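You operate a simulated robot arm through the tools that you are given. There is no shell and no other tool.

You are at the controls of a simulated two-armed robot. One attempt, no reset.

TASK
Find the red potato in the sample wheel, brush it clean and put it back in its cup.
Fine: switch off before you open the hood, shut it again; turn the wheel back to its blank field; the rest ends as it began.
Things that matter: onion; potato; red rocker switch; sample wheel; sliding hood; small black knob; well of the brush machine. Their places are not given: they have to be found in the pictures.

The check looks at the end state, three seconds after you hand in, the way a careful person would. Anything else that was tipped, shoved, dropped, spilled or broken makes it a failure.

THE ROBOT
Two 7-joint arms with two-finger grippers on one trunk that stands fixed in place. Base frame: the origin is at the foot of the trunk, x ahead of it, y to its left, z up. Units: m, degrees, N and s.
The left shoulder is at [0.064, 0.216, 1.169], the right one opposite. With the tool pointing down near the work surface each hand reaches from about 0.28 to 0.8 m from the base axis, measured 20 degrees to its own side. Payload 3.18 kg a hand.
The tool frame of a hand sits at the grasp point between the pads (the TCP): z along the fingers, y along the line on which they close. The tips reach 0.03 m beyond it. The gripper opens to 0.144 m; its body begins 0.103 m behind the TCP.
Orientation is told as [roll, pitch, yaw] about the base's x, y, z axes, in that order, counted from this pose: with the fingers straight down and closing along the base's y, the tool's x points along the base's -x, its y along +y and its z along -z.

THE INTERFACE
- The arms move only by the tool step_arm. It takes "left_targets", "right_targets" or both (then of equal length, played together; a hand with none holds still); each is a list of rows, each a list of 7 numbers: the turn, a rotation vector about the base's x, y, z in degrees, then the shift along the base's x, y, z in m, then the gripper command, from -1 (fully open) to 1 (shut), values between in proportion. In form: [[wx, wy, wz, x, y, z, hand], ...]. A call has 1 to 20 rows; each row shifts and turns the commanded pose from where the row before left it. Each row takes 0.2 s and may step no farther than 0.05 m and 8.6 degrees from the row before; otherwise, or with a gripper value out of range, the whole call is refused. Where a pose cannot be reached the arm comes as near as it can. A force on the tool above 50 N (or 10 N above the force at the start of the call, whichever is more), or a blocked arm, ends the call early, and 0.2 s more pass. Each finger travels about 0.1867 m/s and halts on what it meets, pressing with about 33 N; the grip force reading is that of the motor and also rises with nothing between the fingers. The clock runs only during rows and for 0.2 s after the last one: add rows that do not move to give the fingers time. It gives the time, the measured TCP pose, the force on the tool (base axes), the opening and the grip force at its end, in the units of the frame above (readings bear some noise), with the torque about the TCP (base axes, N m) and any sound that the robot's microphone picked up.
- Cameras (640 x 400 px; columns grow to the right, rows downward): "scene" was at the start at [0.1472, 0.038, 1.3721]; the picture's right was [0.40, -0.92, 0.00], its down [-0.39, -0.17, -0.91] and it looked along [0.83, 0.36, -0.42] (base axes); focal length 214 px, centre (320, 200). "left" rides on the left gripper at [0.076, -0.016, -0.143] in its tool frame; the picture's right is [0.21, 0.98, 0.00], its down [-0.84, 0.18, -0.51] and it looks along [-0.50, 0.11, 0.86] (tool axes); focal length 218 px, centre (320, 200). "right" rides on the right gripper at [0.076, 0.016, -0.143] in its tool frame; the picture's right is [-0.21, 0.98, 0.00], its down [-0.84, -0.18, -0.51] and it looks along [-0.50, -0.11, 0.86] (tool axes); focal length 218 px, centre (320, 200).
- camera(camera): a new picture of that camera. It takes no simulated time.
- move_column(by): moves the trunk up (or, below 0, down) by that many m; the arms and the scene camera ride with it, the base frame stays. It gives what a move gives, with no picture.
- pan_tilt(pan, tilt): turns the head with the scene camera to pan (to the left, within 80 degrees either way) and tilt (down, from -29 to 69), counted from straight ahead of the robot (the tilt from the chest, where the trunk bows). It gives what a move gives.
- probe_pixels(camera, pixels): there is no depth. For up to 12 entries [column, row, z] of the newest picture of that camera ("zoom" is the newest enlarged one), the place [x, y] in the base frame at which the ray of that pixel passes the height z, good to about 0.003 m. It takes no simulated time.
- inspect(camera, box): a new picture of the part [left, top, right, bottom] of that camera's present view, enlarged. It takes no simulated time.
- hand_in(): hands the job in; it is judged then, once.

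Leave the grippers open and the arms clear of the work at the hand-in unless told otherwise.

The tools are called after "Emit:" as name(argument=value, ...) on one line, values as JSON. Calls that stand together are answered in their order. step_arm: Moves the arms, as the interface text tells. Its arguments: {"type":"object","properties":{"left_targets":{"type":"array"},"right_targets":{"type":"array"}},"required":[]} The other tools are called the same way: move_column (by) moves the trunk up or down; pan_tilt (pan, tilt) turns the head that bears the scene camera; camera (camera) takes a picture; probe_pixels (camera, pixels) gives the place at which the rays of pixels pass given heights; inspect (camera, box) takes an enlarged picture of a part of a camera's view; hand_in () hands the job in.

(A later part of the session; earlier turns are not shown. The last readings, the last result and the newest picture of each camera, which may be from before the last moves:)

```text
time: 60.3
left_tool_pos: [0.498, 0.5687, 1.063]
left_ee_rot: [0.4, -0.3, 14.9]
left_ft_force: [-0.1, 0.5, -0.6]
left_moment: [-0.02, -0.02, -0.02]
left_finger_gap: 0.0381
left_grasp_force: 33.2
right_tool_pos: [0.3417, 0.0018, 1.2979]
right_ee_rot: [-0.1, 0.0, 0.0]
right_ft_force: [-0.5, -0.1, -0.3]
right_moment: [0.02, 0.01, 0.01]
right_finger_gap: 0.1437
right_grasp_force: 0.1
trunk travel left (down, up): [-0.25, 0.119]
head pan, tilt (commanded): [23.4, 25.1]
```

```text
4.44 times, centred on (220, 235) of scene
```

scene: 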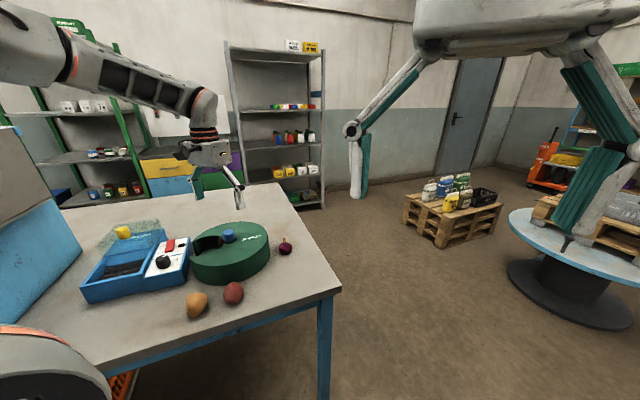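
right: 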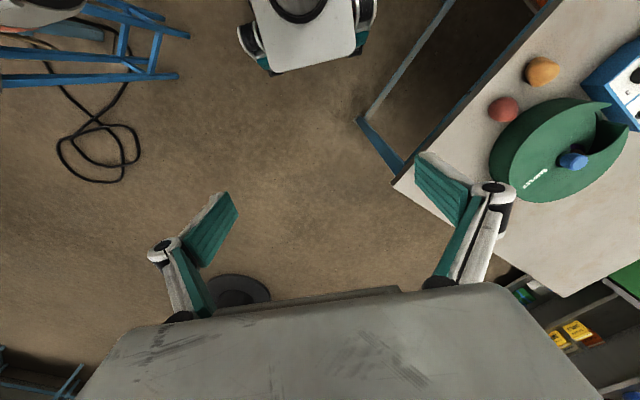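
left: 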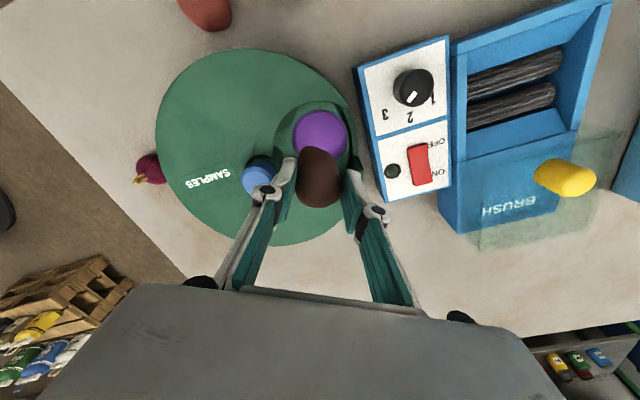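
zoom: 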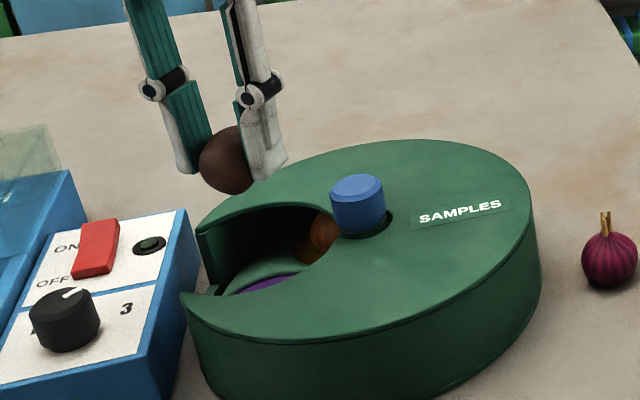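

The potato is up, cleanly held. Now I'll study the brush machine's well: enlarge the right part of the left camera's view.

Emit:
inspect(camera="left", box=[420, 0, 640, 260])

Emit:
inspect(camera="scene", box=[70, 205, 200, 310])

```text
1.54 times, centred on (530, 130) of left
```

zoom: 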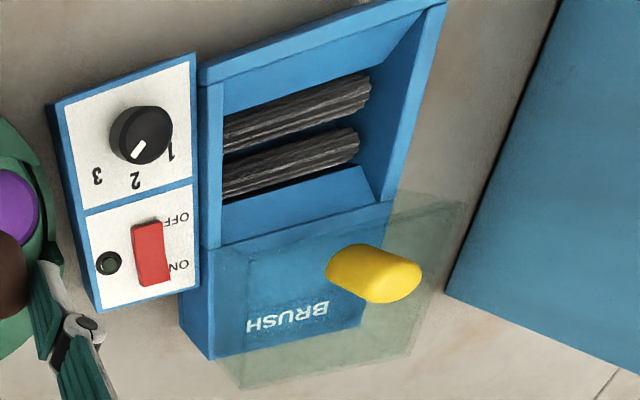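

```text
3.81 times, centred on (135, 258) of scene
```

zoom: 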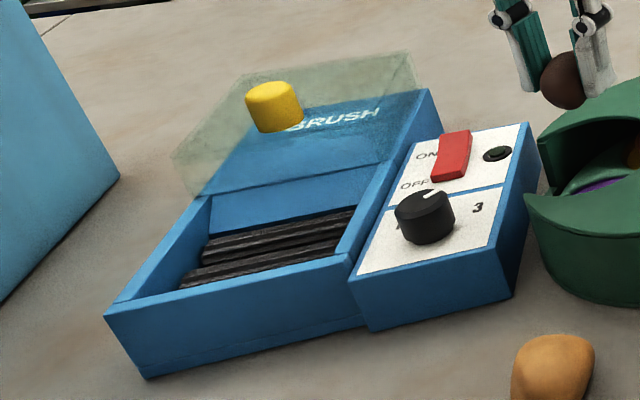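

Emit:
probe_pixels(camera="left", pixels=[[450.8, 50.8, 0.955], [612.5, 1.4, 0.955], [455.3, 161.2, 0.955], [577.4, 131.3, 0.955], [520, 92, 0.93], [520, 92, 0.94], [555, 176, 1.03], [421, 162, 0.957]])

Emit:
probe_pixels(camera="scene", pixels=[[78.5, 286, 0.955], [145, 273, 0.955], [155, 248, 0.955], [106.5, 256.5, 0.955], [110, 275, 0.955], [123, 230, 1.03], [170, 244, 0.957], [120, 270.5, 0.93], [120, 270.5, 0.94], [120, 266, 0.93]])

```text
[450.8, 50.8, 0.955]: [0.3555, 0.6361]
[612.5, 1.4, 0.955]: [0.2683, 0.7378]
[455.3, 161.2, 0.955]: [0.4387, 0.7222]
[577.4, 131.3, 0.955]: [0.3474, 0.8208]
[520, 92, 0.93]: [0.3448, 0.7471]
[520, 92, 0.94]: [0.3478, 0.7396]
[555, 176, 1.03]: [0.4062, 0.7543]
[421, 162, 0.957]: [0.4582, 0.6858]
```

```text
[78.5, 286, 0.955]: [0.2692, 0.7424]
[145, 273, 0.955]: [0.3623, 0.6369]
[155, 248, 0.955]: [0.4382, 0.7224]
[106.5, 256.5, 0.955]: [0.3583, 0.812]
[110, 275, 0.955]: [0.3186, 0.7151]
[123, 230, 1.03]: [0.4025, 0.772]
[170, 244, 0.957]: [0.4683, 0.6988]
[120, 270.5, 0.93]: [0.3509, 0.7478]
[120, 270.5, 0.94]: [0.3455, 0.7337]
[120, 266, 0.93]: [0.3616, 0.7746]
```

Both cameras agree on the well rim at z 0.955 with corners near (0.359,0.637), (0.269,0.740), (0.353,0.817), (0.439,0.722), centre (0.355,0.729). I need to see where the transparent hood and its yellow knob really are, so I'll enlarge.

Emit:
inspect(camera="scene", box=[90, 210, 170, 265])

Emit:
inspect(camera="left", box=[440, 90, 620, 260])

```text
7.27 times, centred on (130, 238) of scene
```

zoom: 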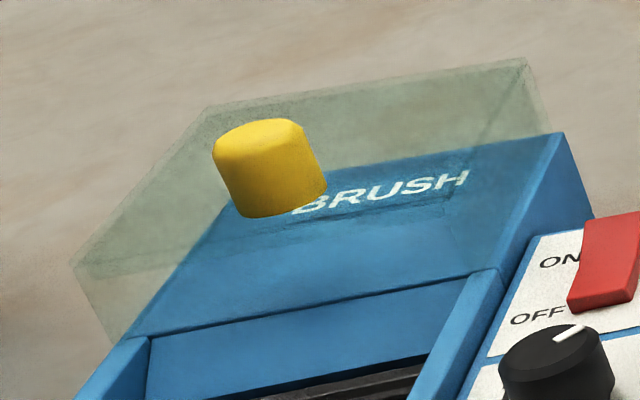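

```text
2.35 times, centred on (530, 175) of left
```

zoom: 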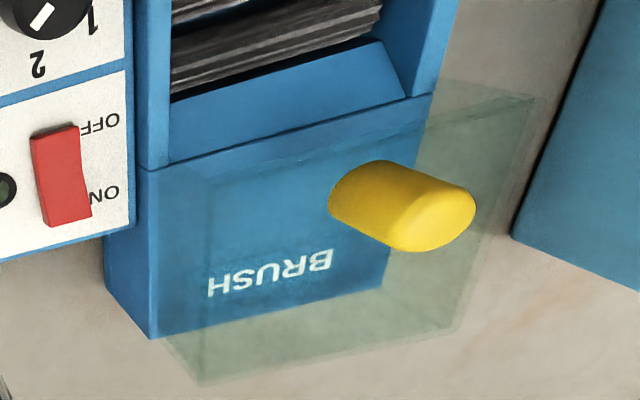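

The transparent hood is a box standing on the rear deck. I'll triangulate its top corners and the yellow knob.

Emit:
probe_pixels(camera="scene", pixels=[[96.3, 246.5, 0.97], [96.3, 246.5, 1.0], [96.3, 246.5, 1.03], [158.2, 218.5, 0.97], [158.2, 218.5, 1.0], [158.2, 218.5, 1.03], [114.9, 224.9, 0.97], [114.9, 224.9, 1.0], [114.9, 224.9, 1.03], [123.5, 229, 1.03], [123.5, 229, 1.04]])

Emit:
probe_pixels(camera="left", pixels=[[621.5, 130.3, 0.97], [621.5, 130.3, 1.0], [621.5, 130.3, 1.03], [476.8, 253.7, 0.97], [476.8, 253.7, 1.0], [476.8, 253.7, 1.03], [587.4, 228.2, 0.97], [587.4, 228.2, 1.0], [587.4, 228.2, 1.03], [578, 180, 1.03], [578, 180, 1.04]])

```text
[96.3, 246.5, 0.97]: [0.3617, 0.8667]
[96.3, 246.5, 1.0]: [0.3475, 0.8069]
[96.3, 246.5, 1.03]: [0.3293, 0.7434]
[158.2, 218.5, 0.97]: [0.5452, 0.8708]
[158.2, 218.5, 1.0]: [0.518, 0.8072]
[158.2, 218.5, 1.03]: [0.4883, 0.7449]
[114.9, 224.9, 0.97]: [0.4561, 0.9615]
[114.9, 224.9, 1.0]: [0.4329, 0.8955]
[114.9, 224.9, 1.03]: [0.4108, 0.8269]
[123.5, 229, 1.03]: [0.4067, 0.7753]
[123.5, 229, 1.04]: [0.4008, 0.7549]
```

```text
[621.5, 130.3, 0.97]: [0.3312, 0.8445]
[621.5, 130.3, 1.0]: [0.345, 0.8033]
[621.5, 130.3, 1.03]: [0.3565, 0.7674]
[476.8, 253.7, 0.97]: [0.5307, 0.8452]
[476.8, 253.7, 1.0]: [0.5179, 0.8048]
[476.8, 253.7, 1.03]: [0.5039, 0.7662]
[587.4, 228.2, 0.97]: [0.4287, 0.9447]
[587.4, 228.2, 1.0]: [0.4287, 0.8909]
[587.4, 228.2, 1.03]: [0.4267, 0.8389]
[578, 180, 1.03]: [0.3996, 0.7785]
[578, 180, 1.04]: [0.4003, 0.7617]
```

The hood's top is at z≈1.0, its front edge at the rear edge of the well, and the yellow knob (top ≈1.035) near (0.4035, 0.768). Now the height of the brush rollers from their left ends.

Emit:
probe_pixels(camera="scene", pixels=[[104.3, 272.4, 0.91], [104.3, 272.4, 0.93], [104.3, 272.4, 0.95], [98.8, 279.5, 0.91], [98.8, 279.5, 0.93], [98.8, 279.5, 0.95]])

Emit:
probe_pixels(camera="left", pixels=[[554.7, 93, 0.91], [554.7, 93, 0.93], [554.7, 93, 0.95], [562.5, 59.9, 0.91], [562.5, 59.9, 0.93], [562.5, 59.9, 0.95]])

```text
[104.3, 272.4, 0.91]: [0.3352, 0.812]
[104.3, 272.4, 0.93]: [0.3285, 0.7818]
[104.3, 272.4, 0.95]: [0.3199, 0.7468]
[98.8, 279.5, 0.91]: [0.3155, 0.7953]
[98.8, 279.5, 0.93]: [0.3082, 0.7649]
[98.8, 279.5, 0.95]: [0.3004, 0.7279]
```

```text
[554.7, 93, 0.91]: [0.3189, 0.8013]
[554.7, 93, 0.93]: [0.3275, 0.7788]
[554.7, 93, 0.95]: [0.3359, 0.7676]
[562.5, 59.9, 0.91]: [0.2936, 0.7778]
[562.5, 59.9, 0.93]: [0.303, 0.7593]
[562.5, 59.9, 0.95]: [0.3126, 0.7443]
```

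Rollers lie along the machine's width at z≈0.93, middle line at about (0.356, 0.730). I'll turn the hand to −45° so that the potato's long side lies along the rollers, moving at z≈1.11, above everything.

Emit:
step_arm(left_targets=[[0, 0, 0, 0, 0, 0.045, 1], [0, 0, -7.5, -0.0178, 0.0202, 0, 1], [0, 0, -7.5, -0.0178, 0.0202, 0, 1], [0, 0, -7.5, -0.0178, 0.0202, 0, 1], [0, 0, -7.5, -0.0178, 0.0202, 0, 1], [0, 0, -7.5, -0.0178, 0.0202, 0, 1], [0, 0, -7.5, -0.0178, 0.0202, 0, 1], [0, 0, -7.5, -0.0178, 0.0202, 0, 1], [0, 0, -7.5, -0.0178, 0.0202, 0, 1], [0, 0, 0, 0, 0, 0, 1]])

Emit:
camera(camera="left")

Emit:
camera(camera="scene")

```text
time: 62.5
left_tool_pos: [0.3568, 0.7322, 1.108]
left_ee_rot: [0.3, -0.2, -45.0]
left_ft_force: [0.3, -0.3, -1.0]
left_moment: [0.01, 0.0, 0.0]
left_finger_gap: 0.0379
left_grasp_force: 32.8
right_tool_pos: [0.3427, 0.0003, 1.2979]
right_ee_rot: [-0.1, 0.1, -0.1]
right_ft_force: [-0.2, 0.2, -0.1]
right_moment: [0.01, 0.04, -0.01]
right_finger_gap: 0.1441
right_grasp_force: 0.1
trunk travel left (down, up): [-0.25, 0.119]
head pan, tilt (commanded): [23.4, 25.1]
```

```text
taken
```

left: 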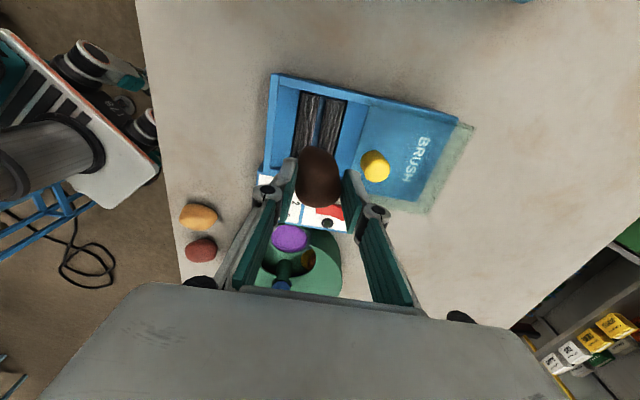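

```text
taken
```

scene: 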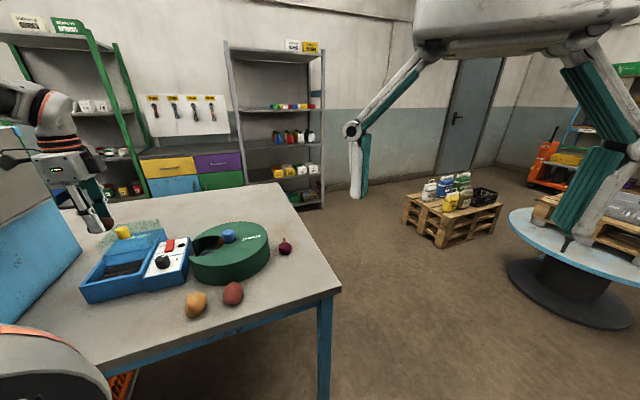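

The potato's long side is parallel to the rollers and centred over their gap (column 320). I'll tilt the hand 12° away from the yellow knob and lower to z≈1.02.

Emit:
step_arm(left_targets=[[4.2, -4.26, 0, -0.0005, -0.001, -0.01, 1], [4.2, -4.26, 0, 0, -0.001, -0.02, 1], [0, 0, 0, 0, 0, -0.03, 1], [0, 0, 0, 0, 0, -0.03, 1], [0, 0, 0, 0, 0, 0, 1]])

Emit:
camera(camera="left")

Emit:
inspect(camera="scene", box=[65, 190, 205, 310])

```text
time: 63.7
left_tool_pos: [0.3576, 0.7299, 1.0174]
left_ee_rot: [12.3, -0.3, -45.2]
left_ft_force: [0.0, 0.7, -0.5]
left_moment: [-0.02, 0.0, -0.03]
left_finger_gap: 0.038
left_grasp_force: 32.6
right_tool_pos: [0.3415, 0.0003, 1.2986]
right_ee_rot: [0.0, 0.1, 0.0]
right_ft_force: [0.4, 0.2, -0.1]
right_moment: [0.05, -0.01, 0.0]
right_finger_gap: 0.1441
right_grasp_force: 0.0
trunk travel left (down, up): [-0.25, 0.119]
head pan, tilt (commanded): [23.4, 25.1]
```

```text
taken
```

left: 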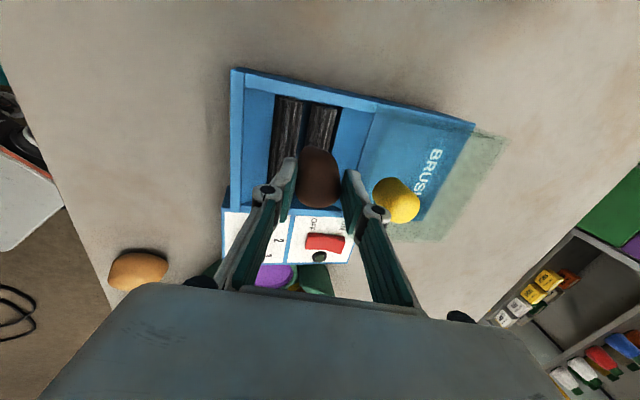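

```text
3.33 times, centred on (135, 250) of scene
```

zoom: 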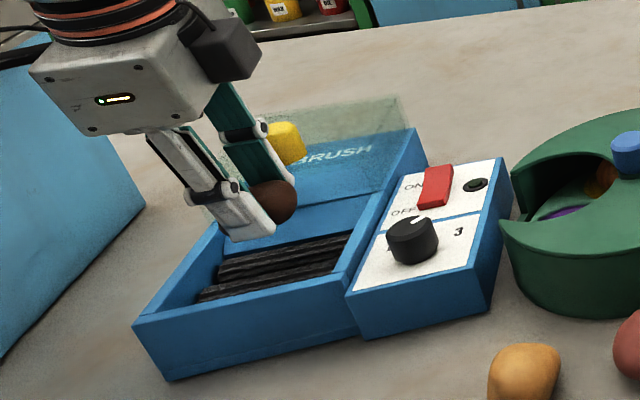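

The tilt leans the right way and there's about 1 cm between the knuckle and the yellow knob. Lowering 3 cm, watching forces.

Emit:
step_arm(left_targets=[[0, 0, 0, 0, 0, -0.01, 1], [0, 0, 0, 0, 0, -0.01, 1], [0, 0, 0, 0, 0, -0.008, 1], [0, 0, 0, 0, 0, 0, 1]])

Emit:
inspect(camera="left", box=[220, 50, 460, 260])

Emit:
inspect(camera="scene", box=[65, 190, 205, 310])

```text
time: 64.7
left_tool_pos: [0.3566, 0.7294, 0.9883]
left_ee_rot: [12.2, -0.4, -45.1]
left_ft_force: [-1.0, 0.3, -1.3]
left_moment: [-0.01, 0.01, -0.01]
left_finger_gap: 0.0376
left_grasp_force: 32.8
right_tool_pos: [0.3428, 0.0001, 1.2972]
right_ee_rot: [0.0, 0.0, 0.0]
right_ft_force: [0.5, 0.4, 0.3]
right_moment: [-0.01, 0.01, -0.01]
right_finger_gap: 0.1439
right_grasp_force: 0.0
trunk travel left (down, up): [-0.25, 0.119]
head pan, tilt (commanded): [23.4, 25.1]
```

```text
1.90 times, centred on (340, 155) of left
```

zoom: 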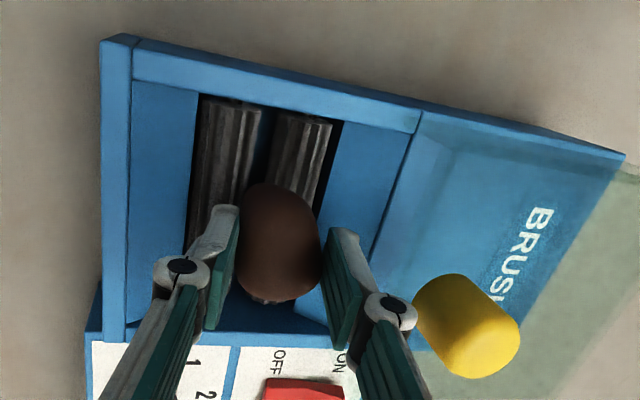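

```text
3.33 times, centred on (135, 250) of scene
```

zoom: 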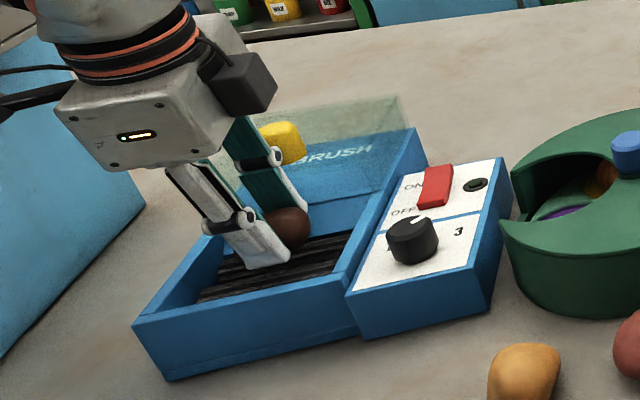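

The potato is inside the well, not touching yet. I'll lower in 3 mm steps and watch for contact.

Emit:
step_arm(left_targets=[[0, 0, 0, 0, 0, -0.003, 1], [0, 0, 0, 0, 0, -0.003, 1], [0, 0, 0, 0, 0, 0, 1]])

Emit:
step_arm(left_targets=[[0, 0, 0, 0, 0, -0.003, 1], [0, 0, 0, 0, 0, 0, 1]])

```text
time: 65.5
left_tool_pos: [0.3555, 0.7301, 0.9826]
left_ee_rot: [12.1, -0.3, -45.2]
left_ft_force: [0.2, 0.1, 0.0]
left_moment: [-0.04, -0.01, -0.02]
left_finger_gap: 0.0377
left_grasp_force: 32.5
right_tool_pos: [0.3423, -0.0008, 1.2975]
right_ee_rot: [0.0, 0.0, 0.0]
right_ft_force: [0.4, 0.0, 0.5]
right_moment: [0.02, -0.01, 0.01]
right_finger_gap: 0.1441
right_grasp_force: 0.1
trunk travel left (down, up): [-0.25, 0.119]
head pan, tilt (commanded): [23.4, 25.1]
```

```text
time: 66.1
left_tool_pos: [0.3543, 0.7291, 0.9791]
left_ee_rot: [12.2, -0.3, -45.1]
left_ft_force: [-0.9, 0.2, 0.4]
left_moment: [-0.01, 0.0, -0.01]
left_finger_gap: 0.0378
left_grasp_force: 32.7
right_tool_pos: [0.3433, 0.0007, 1.2981]
right_ee_rot: [0.0, 0.0, 0.0]
right_ft_force: [-0.3, 0.9, 0.9]
right_moment: [0.04, -0.02, 0.02]
right_finger_gap: 0.1442
right_grasp_force: 0.1
trunk travel left (down, up): [-0.25, 0.119]
head pan, tilt (commanded): [23.4, 25.1]
```

No contact yet at z 0.979; continuing down in small steps.

Emit:
step_arm(left_targets=[[0, 0, 0, 0, 0, -0.003, 1], [0, 0, 0, 0, 0, -0.003, 1], [0, 0, 0, 0, 0, 0, 1]])

Emit:
inspect(camera="left", box=[220, 50, 460, 260])

Emit:
inspect(camera="scene", box=[85, 220, 165, 290])

```text
time: 66.9
left_tool_pos: [0.3548, 0.7295, 0.9781]
left_ee_rot: [12.5, -0.2, -45.1]
left_ft_force: [-7.0, -1.6, 25.8]
left_moment: [0.02, 0.25, -0.03]
left_finger_gap: 0.0377
left_grasp_force: 33.1
right_tool_pos: [0.3414, -0.0029, 1.2971]
right_ee_rot: [0.1, -0.2, -0.1]
right_ft_force: [-0.7, 0.4, 0.2]
right_moment: [-0.01, 0.0, 0.02]
right_finger_gap: 0.1441
right_grasp_force: 0.0
trunk travel left (down, up): [-0.25, 0.119]
head pan, tilt (commanded): [23.4, 25.1]
```

```text
1.90 times, centred on (340, 155) of left
```

zoom: 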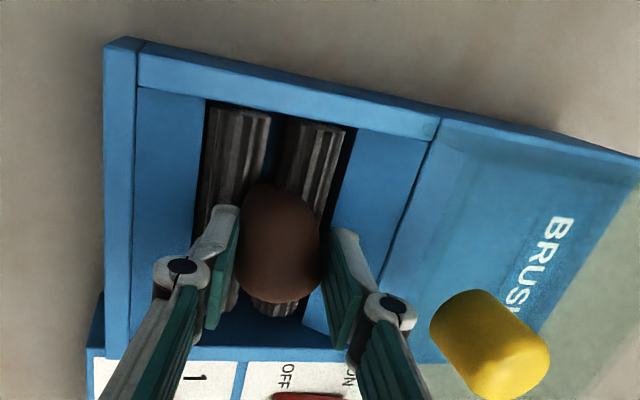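

```text
5.71 times, centred on (125, 255) of scene
```

zoom: 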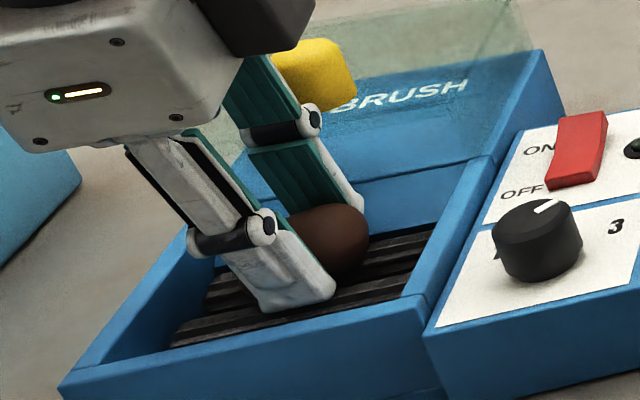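

Contact: 25.8 N upward at z 0.978 — the potato sits on the rollers. I'll ease up 2 mm, then open the fingers a little (gap 0.05).

Emit:
step_arm(left_targets=[[0, 0, 0, 0, 0, 0.002, 1], [0, 0, 0, 0, 0, 0.0015, 1], [0, 0, 0, 0, 0, 0, 0.45], [0, 0, 0, 0, 0, 0, 0.32], [0, 0, 0, 0, 0, 0, 0.32]])

Emit:
inspect(camera="left", box=[220, 50, 460, 260])

Emit:
inspect(camera="scene", box=[85, 220, 165, 290])

```text
time: 68.1
left_tool_pos: [0.3561, 0.7294, 0.9778]
left_ee_rot: [12.3, -0.3, -45.2]
left_ft_force: [-2.6, 0.0, 6.2]
left_moment: [-0.06, 0.27, -0.01]
left_finger_gap: 0.05
left_grasp_force: 0.4
right_tool_pos: [0.3413, 0.0007, 1.2983]
right_ee_rot: [0.0, 0.0, 0.0]
right_ft_force: [-0.5, 0.1, -0.2]
right_moment: [-0.03, 0.02, -0.01]
right_finger_gap: 0.1441
right_grasp_force: 0.0
trunk travel left (down, up): [-0.25, 0.119]
head pan, tilt (commanded): [23.4, 25.1]
```

```text
1.90 times, centred on (340, 155) of left
```

zoom: 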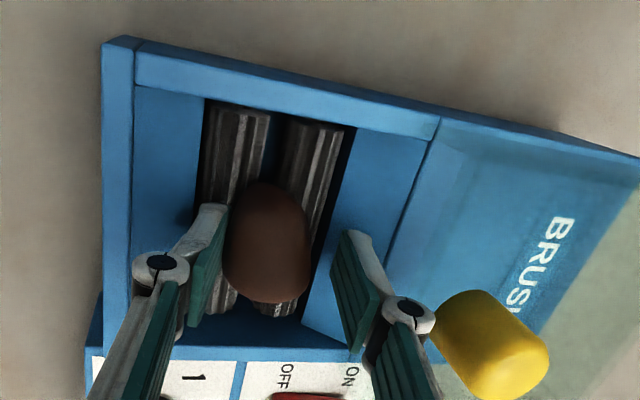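

```text
5.71 times, centred on (125, 255) of scene
```

zoom: 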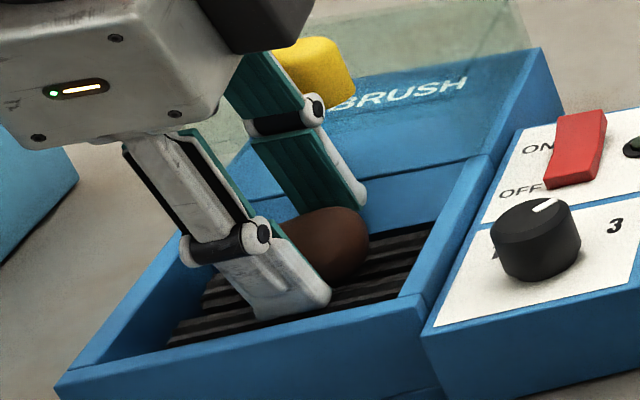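

The potato rests by itself between the rollers; the fingers are open (gap 0.05). I'll back out along the fingers' own axis so nothing rubs the potato.

Emit:
step_arm(left_targets=[[0, 0, 0, -0.002, -0.002, 0.003, 0.32], [0, 0, 0, -0.002, -0.002, 0.012, 0.3], [0, 0, 0, -0.003, -0.003, 0.0195, 0.3], [0, 0, 0, -0.003, -0.003, 0.0195, 0.3], [0, 0, 0, -0.004, -0.004, 0.03, 0.3], [0, 0, 0, -0.005, -0.005, 0.035, 0.3], [0, 0, 0, 0, 0, 0, 0.3]])

Emit:
camera(camera="left")

Emit:
inspect(camera="scene", box=[65, 190, 205, 310])

```text
time: 69.7
left_tool_pos: [0.3367, 0.7114, 1.0969]
left_ee_rot: [12.2, -0.2, -45.1]
left_ft_force: [-0.3, -1.0, 0.8]
left_moment: [-0.03, -0.02, -0.03]
left_finger_gap: 0.0505
left_grasp_force: 0.1
right_tool_pos: [0.3426, 0.002, 1.2976]
right_ee_rot: [0.1, 0.0, 0.0]
right_ft_force: [-0.4, 0.8, -0.2]
right_moment: [-0.02, 0.0, -0.03]
right_finger_gap: 0.1438
right_grasp_force: 0.1
trunk travel left (down, up): [-0.25, 0.119]
head pan, tilt (commanded): [23.4, 25.1]
```

```text
taken
```

left: 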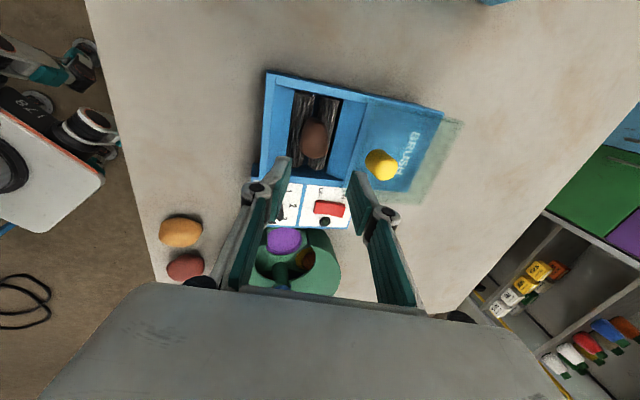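

```text
3.33 times, centred on (135, 250) of scene
```

zoom: 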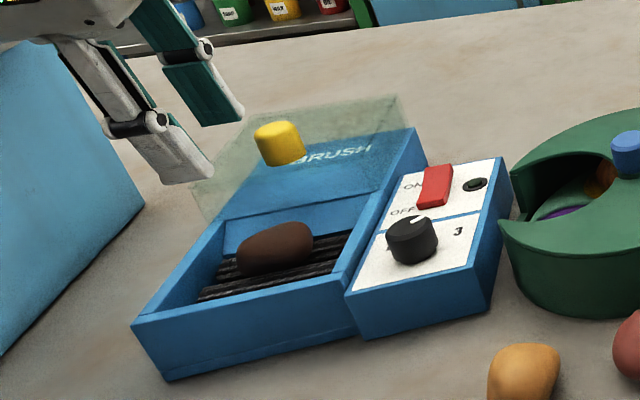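

The potato lies nicely on the rollers. Next the hood: untilt the hand, open the fingers, and move above the yellow knob at about (0.402, 0.7675), z≈1.12.

Emit:
step_arm(left_targets=[[-4.2, 4.26, 0, 0.016, 0.014, 0.02, 0], [-4.2, 4.26, 0, 0.016, 0.014, 0.005, -0.2], [0, 0, 0, 0.016, 0.014, 0, -0.2], [0, 0, 0, 0.017, 0.014, 0, -0.2], [0, 0, 0, 0, 0, 0, -0.2]])

Emit:
camera(camera="left")

Emit:
inspect(camera="scene", box=[65, 170, 205, 310])

```text
time: 70.9
left_tool_pos: [0.4027, 0.768, 1.1209]
left_ee_rot: [0.3, -0.2, -45.0]
left_ft_force: [0.2, 0.3, 0.8]
left_moment: [0.05, -0.01, -0.01]
left_finger_gap: 0.0864
left_grasp_force: 0.0
right_tool_pos: [0.3427, -0.001, 1.2983]
right_ee_rot: [0.0, 0.0, 0.0]
right_ft_force: [-0.4, 1.1, -0.5]
right_moment: [0.02, -0.03, -0.01]
right_finger_gap: 0.144
right_grasp_force: 0.1
trunk travel left (down, up): [-0.25, 0.119]
head pan, tilt (commanded): [23.4, 25.1]
```

```text
taken
```

left: 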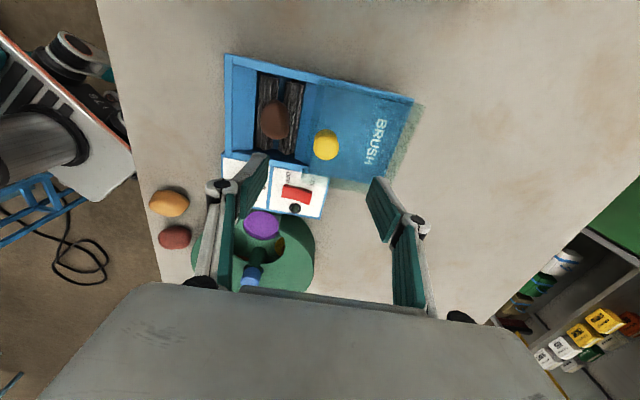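

```text
2.86 times, centred on (135, 240) of scene
```

zoom: 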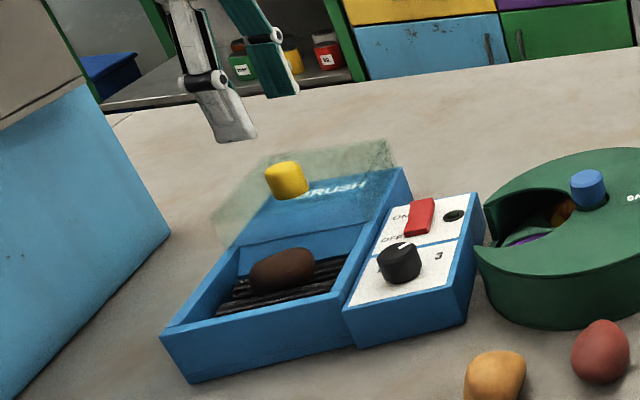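

Emit:
inspect(camera="left", box=[280, 100, 380, 190])

Emit:
probe_pixels(camera="left", pixels=[[326.5, 146, 1.03], [326.5, 146, 1.035], [326.5, 146, 1.0]])

Emit:
inspect(camera="scene", box=[100, 215, 150, 250])

```text
4.44 times, centred on (330, 145) of left
```

zoom: 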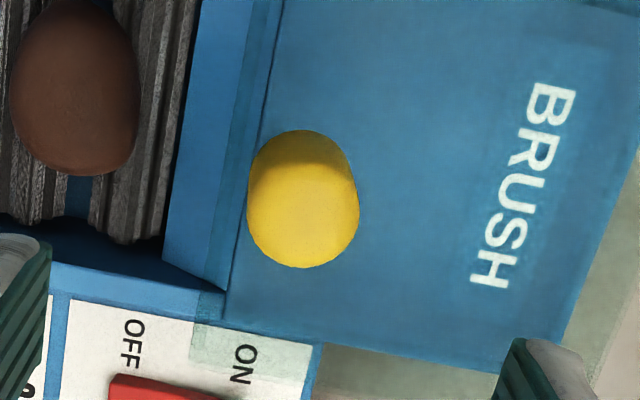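

```text
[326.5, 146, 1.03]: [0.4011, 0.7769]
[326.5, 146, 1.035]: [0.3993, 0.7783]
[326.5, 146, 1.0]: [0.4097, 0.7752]
```

```text
11.43 times, centred on (125, 232) of scene
```

zoom: 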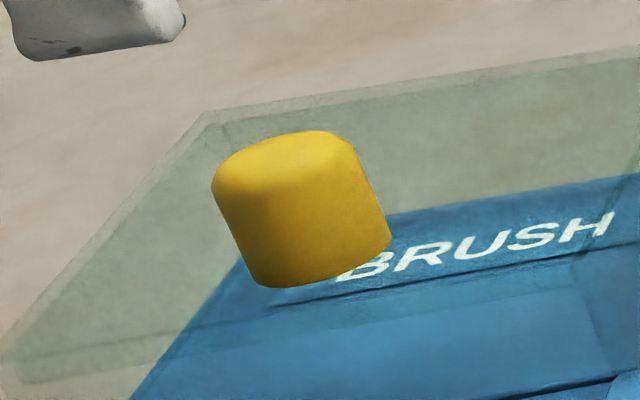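

Emit:
probe_pixels(camera="scene", pixels=[[121.8, 228.5, 1.025], [121.8, 228.5, 1.03], [121.8, 228.5, 1.035], [121.8, 228.5, 1.04]])

Emit:
probe_pixels(camera="left", pixels=[[326.6, 150, 1.025], [326.6, 150, 1.03], [326.6, 150, 1.035]])

```text
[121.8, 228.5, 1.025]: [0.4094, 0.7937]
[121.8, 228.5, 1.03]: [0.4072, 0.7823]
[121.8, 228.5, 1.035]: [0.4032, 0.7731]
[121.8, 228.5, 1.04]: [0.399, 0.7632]
```

```text
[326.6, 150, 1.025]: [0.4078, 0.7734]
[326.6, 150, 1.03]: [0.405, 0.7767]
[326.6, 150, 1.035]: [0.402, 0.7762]
```

Both cameras now agree: knob at (0.404, 0.776), top z≈1.033. I'll shift there, lower to z≈1.037 (tips just above the hood's top) and close on it.

Emit:
step_arm(left_targets=[[0, 0, 0, 0.0015, 0.008, -0.02, -0.2], [0, 0, 0, 0, 0, -0.03, -0.2], [0, 0, 0, 0, 0, -0.033, -0.2], [0, 0, 0, 0, 0, 0, 0.2], [0, 0, 0, 0, 0, 0, 0.5], [0, 0, 0, 0, 0, 0, 0.8], [0, 0, 0, 0, 0, 0, 0.8]])

Emit:
camera(camera="left")

Emit:
inspect(camera="scene", box=[65, 190, 205, 310])

```text
time: 72.5
left_tool_pos: [0.4037, 0.7753, 1.0387]
left_ee_rot: [0.1, -0.3, -45.0]
left_ft_force: [-7.2, -8.1, -1.5]
left_moment: [-0.33, 0.15, 0.06]
left_finger_gap: 0.027
left_grasp_force: 45.0
right_tool_pos: [0.3419, -0.0008, 1.2983]
right_ee_rot: [0.0, 0.0, 0.1]
right_ft_force: [0.2, 0.2, 0.2]
right_moment: [0.03, -0.02, -0.02]
right_finger_gap: 0.1437
right_grasp_force: 0.0
trunk travel left (down, up): [-0.25, 0.119]
head pan, tilt (commanded): [23.4, 25.1]
```

```text
taken
```

left: 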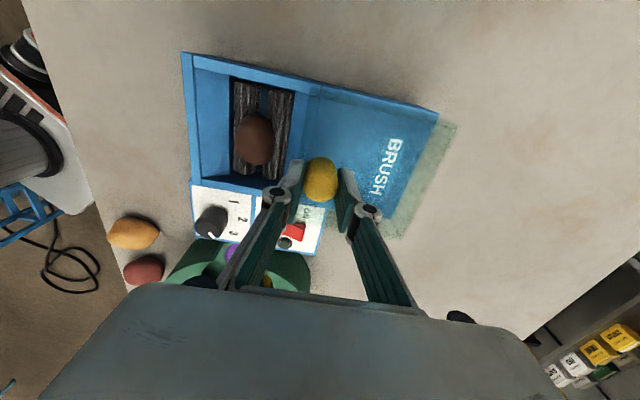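

```text
3.33 times, centred on (135, 250) of scene
```

zoom: 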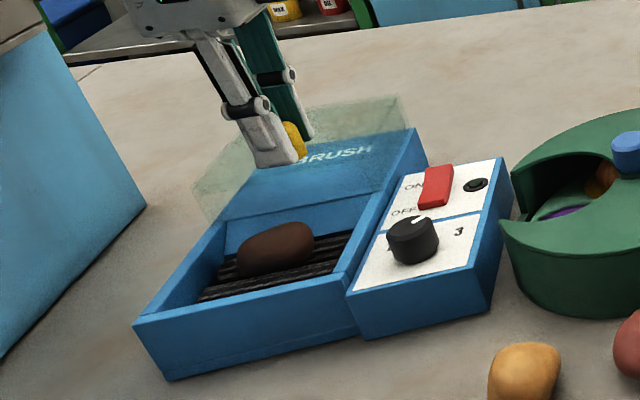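

The knob is held. I'll draw the hood forward 3 cm towards the well's front and check force and potato.

Emit:
step_arm(left_targets=[[0, 0, 0, -0.0071, -0.00704, 0, 0.8], [0, 0, 0, -0.0071, -0.00704, 0, 0.8], [0, 0, 0, -0.0071, -0.00704, 0, 0.8], [0, 0, 0, 0, 0, 0, 0.8]])

Emit:
inspect(camera="left", box=[170, 30, 470, 260])

Emit:
inspect(camera="scene", box=[65, 190, 205, 310])

```text
time: 73.5
left_tool_pos: [0.3835, 0.7536, 1.0377]
left_ee_rot: [0.2, -0.2, -45.0]
left_ft_force: [1.5, -0.8, -6.5]
left_moment: [-0.23, -0.18, -0.15]
left_finger_gap: 0.0269
left_grasp_force: 45.0
right_tool_pos: [0.3426, 0.0015, 1.2976]
right_ee_rot: [0.0, 0.1, 0.0]
right_ft_force: [0.0, 0.7, -0.6]
right_moment: [-0.02, 0.0, 0.03]
right_finger_gap: 0.1441
right_grasp_force: 0.1
trunk travel left (down, up): [-0.25, 0.119]
head pan, tilt (commanded): [23.4, 25.1]
```

```text
1.74 times, centred on (320, 145) of left
```

zoom: 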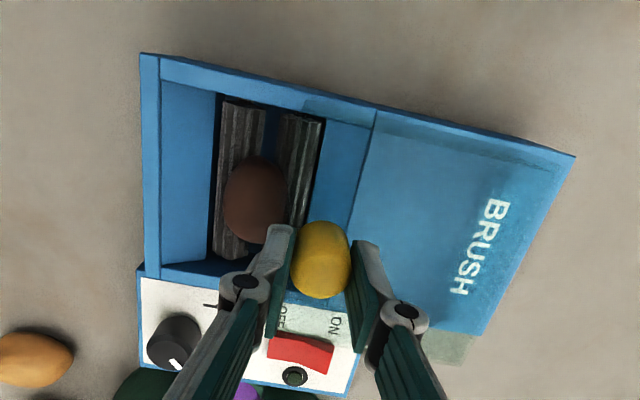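

```text
3.33 times, centred on (135, 250) of scene
```

zoom: 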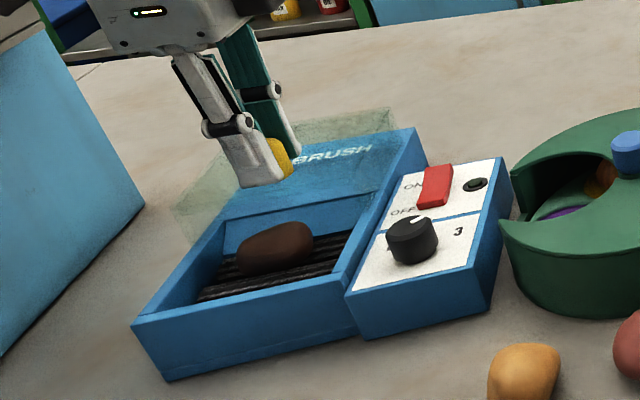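

The hood slides freely (almost no force) and the potato hasn't moved. Another 3 cm.

Emit:
step_arm(left_targets=[[0, 0, 0, -0.0071, -0.00704, 0, 0.8], [0, 0, 0, -0.0071, -0.00704, 0, 0.8], [0, 0, 0, -0.0071, -0.00704, 0, 0.8], [0, 0, 0, 0, 0, 0, 0.8]])

Emit:
inspect(camera="left", box=[170, 30, 470, 260])

Emit:
inspect(camera="scene", box=[65, 190, 205, 310])

```text
time: 74.5
left_tool_pos: [0.3606, 0.7322, 1.0374]
left_ee_rot: [0.3, -0.2, -45.1]
left_ft_force: [4.5, -4.9, -0.4]
left_moment: [-0.02, 0.06, -0.02]
left_finger_gap: 0.027
left_grasp_force: 45.1
right_tool_pos: [0.3434, 0.0004, 1.2968]
right_ee_rot: [0.0, -0.1, 0.1]
right_ft_force: [0.6, -0.1, 0.3]
right_moment: [-0.03, -0.01, -0.04]
right_finger_gap: 0.1439
right_grasp_force: 0.1
trunk travel left (down, up): [-0.25, 0.119]
head pan, tilt (commanded): [23.4, 25.1]
```

```text
1.74 times, centred on (320, 145) of left
```

zoom: 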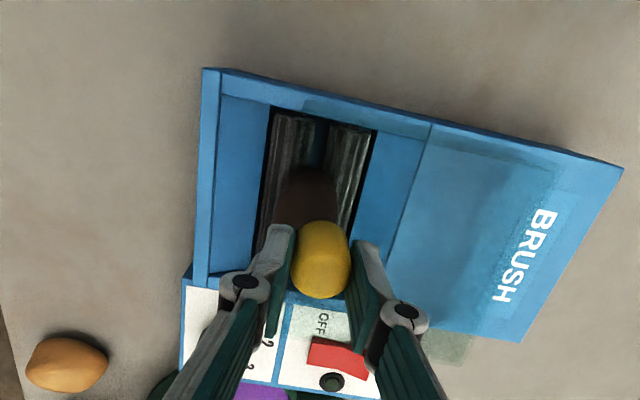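

```text
3.33 times, centred on (135, 250) of scene
```

zoom: 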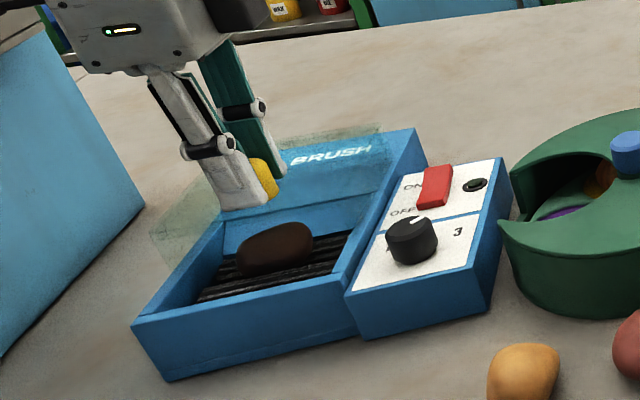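

Still smooth; a small side force says the track runs a touch more to the right, so I'll correct the direction slightly and go on 3 cm.

Emit:
step_arm(left_targets=[[0, 0, 0, -0.0067, -0.0075, 0, 0.8], [0, 0, 0, -0.007, -0.0072, 0, 0.8], [0, 0, 0, -0.007, -0.0072, 0, 0.8], [0, 0, 0, 0, 0, 0, 0.8]])

Emit:
inspect(camera="scene", box=[65, 190, 205, 310])

```text
time: 75.5
left_tool_pos: [0.3381, 0.7118, 1.0373]
left_ee_rot: [0.3, -0.2, -44.9]
left_ft_force: [-0.8, 0.4, 2.5]
left_moment: [-0.34, -0.19, 0.03]
left_finger_gap: 0.027
left_grasp_force: 45.0
right_tool_pos: [0.3422, 0.0003, 1.298]
right_ee_rot: [-0.1, -0.1, -0.1]
right_ft_force: [0.5, -0.6, 0.4]
right_moment: [-0.02, -0.04, 0.02]
right_finger_gap: 0.1441
right_grasp_force: 0.0
trunk travel left (down, up): [-0.25, 0.119]
head pan, tilt (commanded): [23.4, 25.1]
```

```text
3.33 times, centred on (135, 250) of scene
```

zoom: 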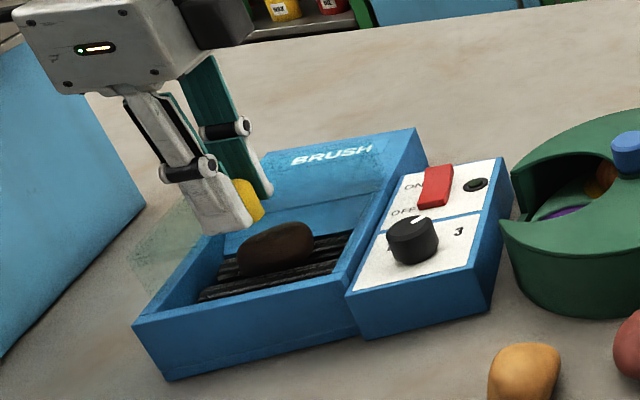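

About 9 cm travelled. I'll continue in 5 mm steps to find the end stop.

Emit:
step_arm(left_targets=[[0, 0, 0, -0.0035, -0.0036, 0, 0.8], [0, 0, 0, -0.0035, -0.0036, 0, 0.8], [0, 0, 0, 0, 0, 0, 0.8]])

Emit:
step_arm(left_targets=[[0, 0, 0, -0.0035, -0.0036, 0, 0.8], [0, 0, 0, -0.0035, -0.0036, 0, 0.8], [0, 0, 0, 0, 0, 0, 0.8]])

Emit:
inspect(camera="scene", box=[65, 190, 205, 310])

Emit:
inspect(camera="left", box=[170, 30, 470, 260])

```text
time: 76.3
left_tool_pos: [0.3317, 0.7044, 1.0391]
left_ee_rot: [0.2, -0.2, -45.1]
left_ft_force: [0.1, -0.6, 3.5]
left_moment: [0.11, 0.17, -0.03]
left_finger_gap: 0.0271
left_grasp_force: 45.0
right_tool_pos: [0.3431, 0.0013, 1.2977]
right_ee_rot: [0.0, 0.0, 0.0]
right_ft_force: [0.3, -0.2, -0.4]
right_moment: [0.0, -0.02, -0.01]
right_finger_gap: 0.144
right_grasp_force: 0.1
trunk travel left (down, up): [-0.25, 0.119]
head pan, tilt (commanded): [23.4, 25.1]
```

```text
time: 77.1
left_tool_pos: [0.3259, 0.6981, 1.0377]
left_ee_rot: [0.3, -0.2, -45.1]
left_ft_force: [3.9, 5.8, -2.5]
left_moment: [0.54, 0.01, 0.02]
left_finger_gap: 0.0271
left_grasp_force: 44.9
right_tool_pos: [0.3435, 0.0015, 1.2972]
right_ee_rot: [-0.1, 0.0, 0.0]
right_ft_force: [1.4, 0.3, 0.2]
right_moment: [0.0, 0.0, 0.0]
right_finger_gap: 0.1441
right_grasp_force: 0.0
trunk travel left (down, up): [-0.25, 0.119]
head pan, tilt (commanded): [23.4, 25.1]
```

```text
3.33 times, centred on (135, 250) of scene
```

zoom: 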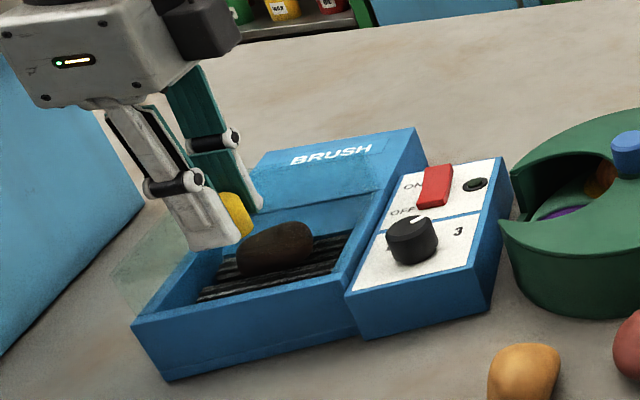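

```text
1.74 times, centred on (320, 145) of left
```

zoom: 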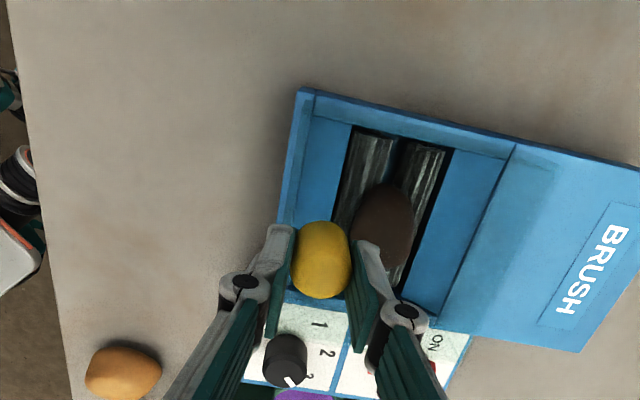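

The force begins to point back (+3.9,+5.8 N) after 11 cm. I'll push 5 mm more to see whether that's the stop.

Emit:
step_arm(left_targets=[[0, 0, 0, -0.0018, -0.0018, 0, 0.8], [0, 0, 0, -0.0018, -0.0018, 0, 0.8], [0, 0, 0, 0, 0, 0, 0.8]])

```text
time: 77.9
left_tool_pos: [0.3249, 0.699, 1.0397]
left_ee_rot: [0.7, -0.2, -45.1]
left_ft_force: [22.6, 25.0, 4.8]
left_moment: [0.23, -0.88, -0.11]
left_finger_gap: 0.0268
left_grasp_force: 44.7
right_tool_pos: [0.3452, 0.0032, 1.2979]
right_ee_rot: [-0.1, 0.2, 0.0]
right_ft_force: [0.8, -0.7, 0.5]
right_moment: [-0.01, -0.01, 0.01]
right_finger_gap: 0.1441
right_grasp_force: 0.0
trunk travel left (down, up): [-0.25, 0.119]
head pan, tilt (commanded): [23.4, 25.1]
```

End stop reached (about 34 N): the hood is shut, with its knob at about (0.3255, 0.6985). I'll relax the push, open and rise.

Emit:
step_arm(left_targets=[[0, 0, 0, 0.0025, 0.0025, 0, 0.8], [0, 0, 0, 0, 0, 0, 0.4], [0, 0, 0, 0, 0, 0, 0], [0, 0, 0, 0, 0, 0, -0.2], [0, 0, 0, 0, 0, 0.04, -0.2], [0, 0, 0, 0, 0, 0.04, -0.2], [0, 0, 0, 0, 0, 0, -0.2]])

Emit:
camera(camera="left")

Emit:
inspect(camera="scene", box=[65, 190, 205, 310])

```text
time: 79.5
left_tool_pos: [0.325, 0.6959, 1.1171]
left_ee_rot: [0.2, -0.2, -45.1]
left_ft_force: [-0.6, -0.8, -1.1]
left_moment: [-0.04, 0.0, 0.0]
left_finger_gap: 0.0863
left_grasp_force: 0.0
right_tool_pos: [0.3433, -0.0006, 1.2983]
right_ee_rot: [0.0, 0.0, 0.0]
right_ft_force: [0.4, 0.3, -0.7]
right_moment: [0.0, 0.02, 0.02]
right_finger_gap: 0.1439
right_grasp_force: 0.0
trunk travel left (down, up): [-0.25, 0.119]
head pan, tilt (commanded): [23.4, 25.1]
```

```text
taken
```

left: 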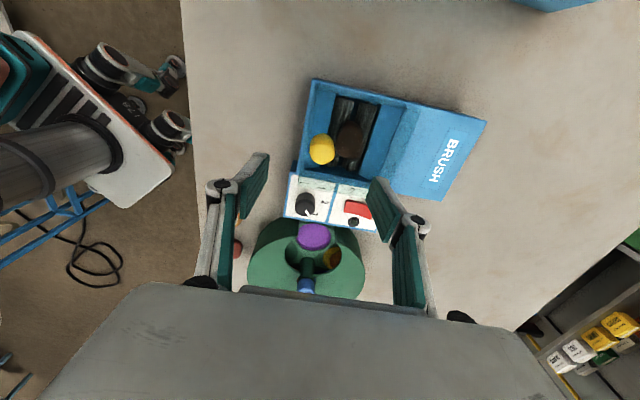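

```text
3.33 times, centred on (135, 250) of scene
```

zoom: 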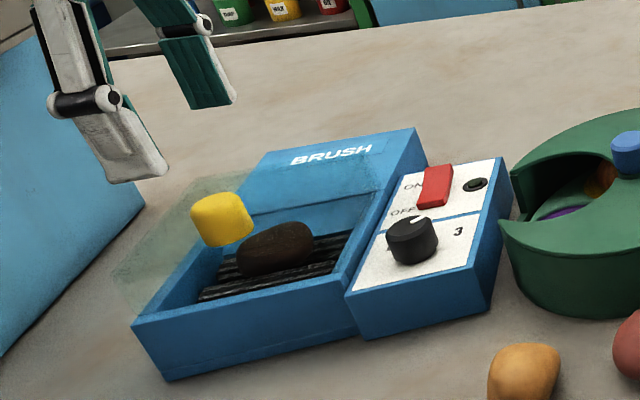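

The hood is shut over the potato. Now the rocker switch: close-ups from both cameras to see which end is pressed and where it is.

Emit:
inspect(camera="scene", box=[150, 230, 195, 262])

Emit:
inspect(camera="left", box=[280, 165, 390, 235])

```text
12.50 times, centred on (172, 246) of scene
```

zoom: 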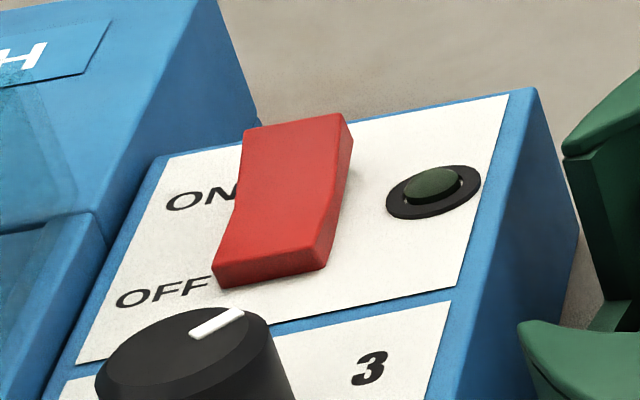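

```text
5.71 times, centred on (335, 200) of left
```

zoom: 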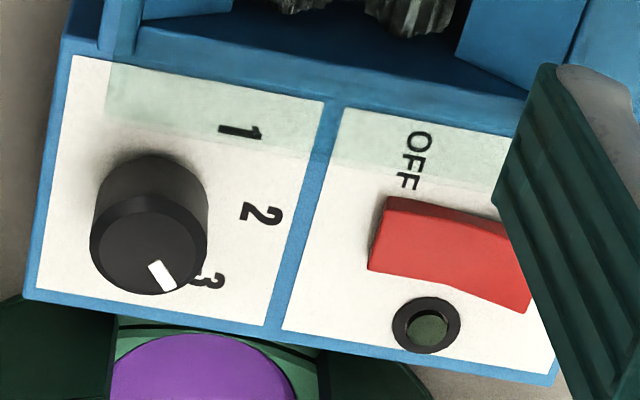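

The rocker's ON end stands up and the OFF end is pressed: it's OFF, the lamp dark. Dial at 3. I'll triangulate the rocker's ON end.

Emit:
probe_pixels(camera="scene", pixels=[[170, 240.2, 0.96], [170, 240.2, 0.97], [170, 240.2, 0.98], [167.8, 251.6, 0.955], [167.8, 251.6, 0.965], [169.2, 245.5, 0.965], [178.5, 245, 0.955]])

Emit:
probe_pixels(camera="left", pixels=[[345.5, 206.1, 0.955], [345.5, 206.1, 0.965], [370, 212, 0.96], [370, 212, 0.97], [370, 212, 0.98], [358, 209, 0.965], [353.5, 222, 0.955]])

```text
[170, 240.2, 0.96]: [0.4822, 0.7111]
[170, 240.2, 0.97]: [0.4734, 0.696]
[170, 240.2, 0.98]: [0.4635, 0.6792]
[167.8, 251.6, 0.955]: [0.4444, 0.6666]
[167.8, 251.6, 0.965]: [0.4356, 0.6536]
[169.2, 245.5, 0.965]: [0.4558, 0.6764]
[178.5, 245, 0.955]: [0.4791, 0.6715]
```

```text
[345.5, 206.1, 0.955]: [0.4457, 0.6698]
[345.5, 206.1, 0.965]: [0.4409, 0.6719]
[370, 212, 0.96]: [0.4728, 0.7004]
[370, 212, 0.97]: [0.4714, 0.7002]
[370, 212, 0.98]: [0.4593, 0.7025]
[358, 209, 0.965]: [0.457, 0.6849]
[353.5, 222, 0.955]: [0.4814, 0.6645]
```

The rocker runs from OFF end (0.444, 0.668, z≈0.956) to ON end (0.472, 0.698, z≈0.969). I'll close the fingers and move above the ON end at about (0.468, 0.6957), z 1.06.

Emit:
step_arm(left_targets=[[0, 0, 0, 0.035, 0, 0, 0.4], [0, 0, 0, 0.036, 0, 0, 0.8], [0, 0, 0, 0.036, 0, 0, 1], [0, 0, 0, 0.036, 0, -0.02, 1], [0, 0, 0, 0, 0, -0.03, 1], [0, 0, 0, 0, 0, 0, 1]])

Emit:
camera(camera="left")

Emit:
inspect(camera="scene", box=[115, 190, 225, 280])

```text
time: 80.9
left_tool_pos: [0.4672, 0.6952, 1.0664]
left_ee_rot: [0.4, -0.2, -45.0]
left_ft_force: [-0.3, -0.4, 0.0]
left_moment: [0.04, -0.01, -0.01]
left_finger_gap: 0.0002
left_grasp_force: 30.1
right_tool_pos: [0.3422, 0.0004, 1.297]
right_ee_rot: [0.0, 0.0, 0.0]
right_ft_force: [0.4, 0.0, 0.4]
right_moment: [0.02, 0.0, 0.01]
right_finger_gap: 0.1442
right_grasp_force: 0.0
trunk travel left (down, up): [-0.25, 0.119]
head pan, tilt (commanded): [23.4, 25.1]
```

```text
taken
```

left: 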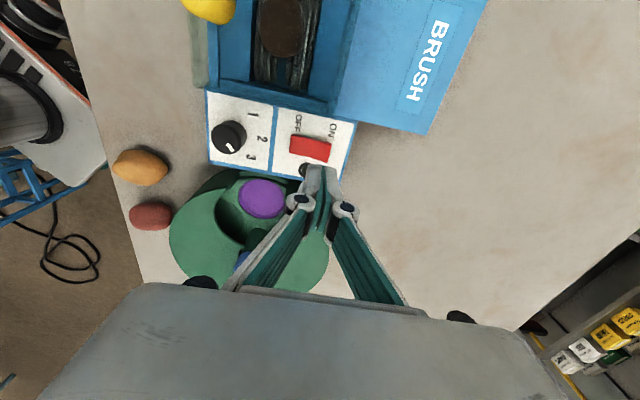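

```text
4.44 times, centred on (170, 235) of scene
```

zoom: 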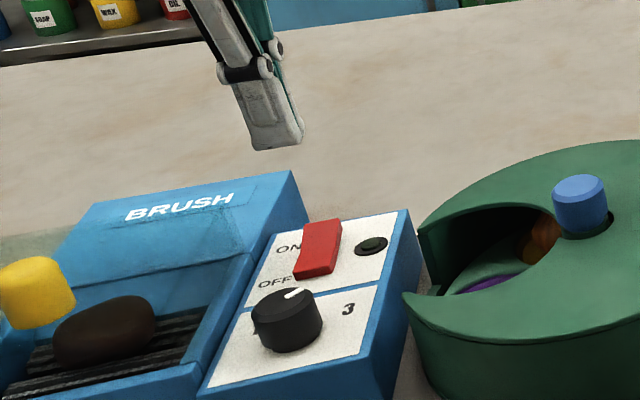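

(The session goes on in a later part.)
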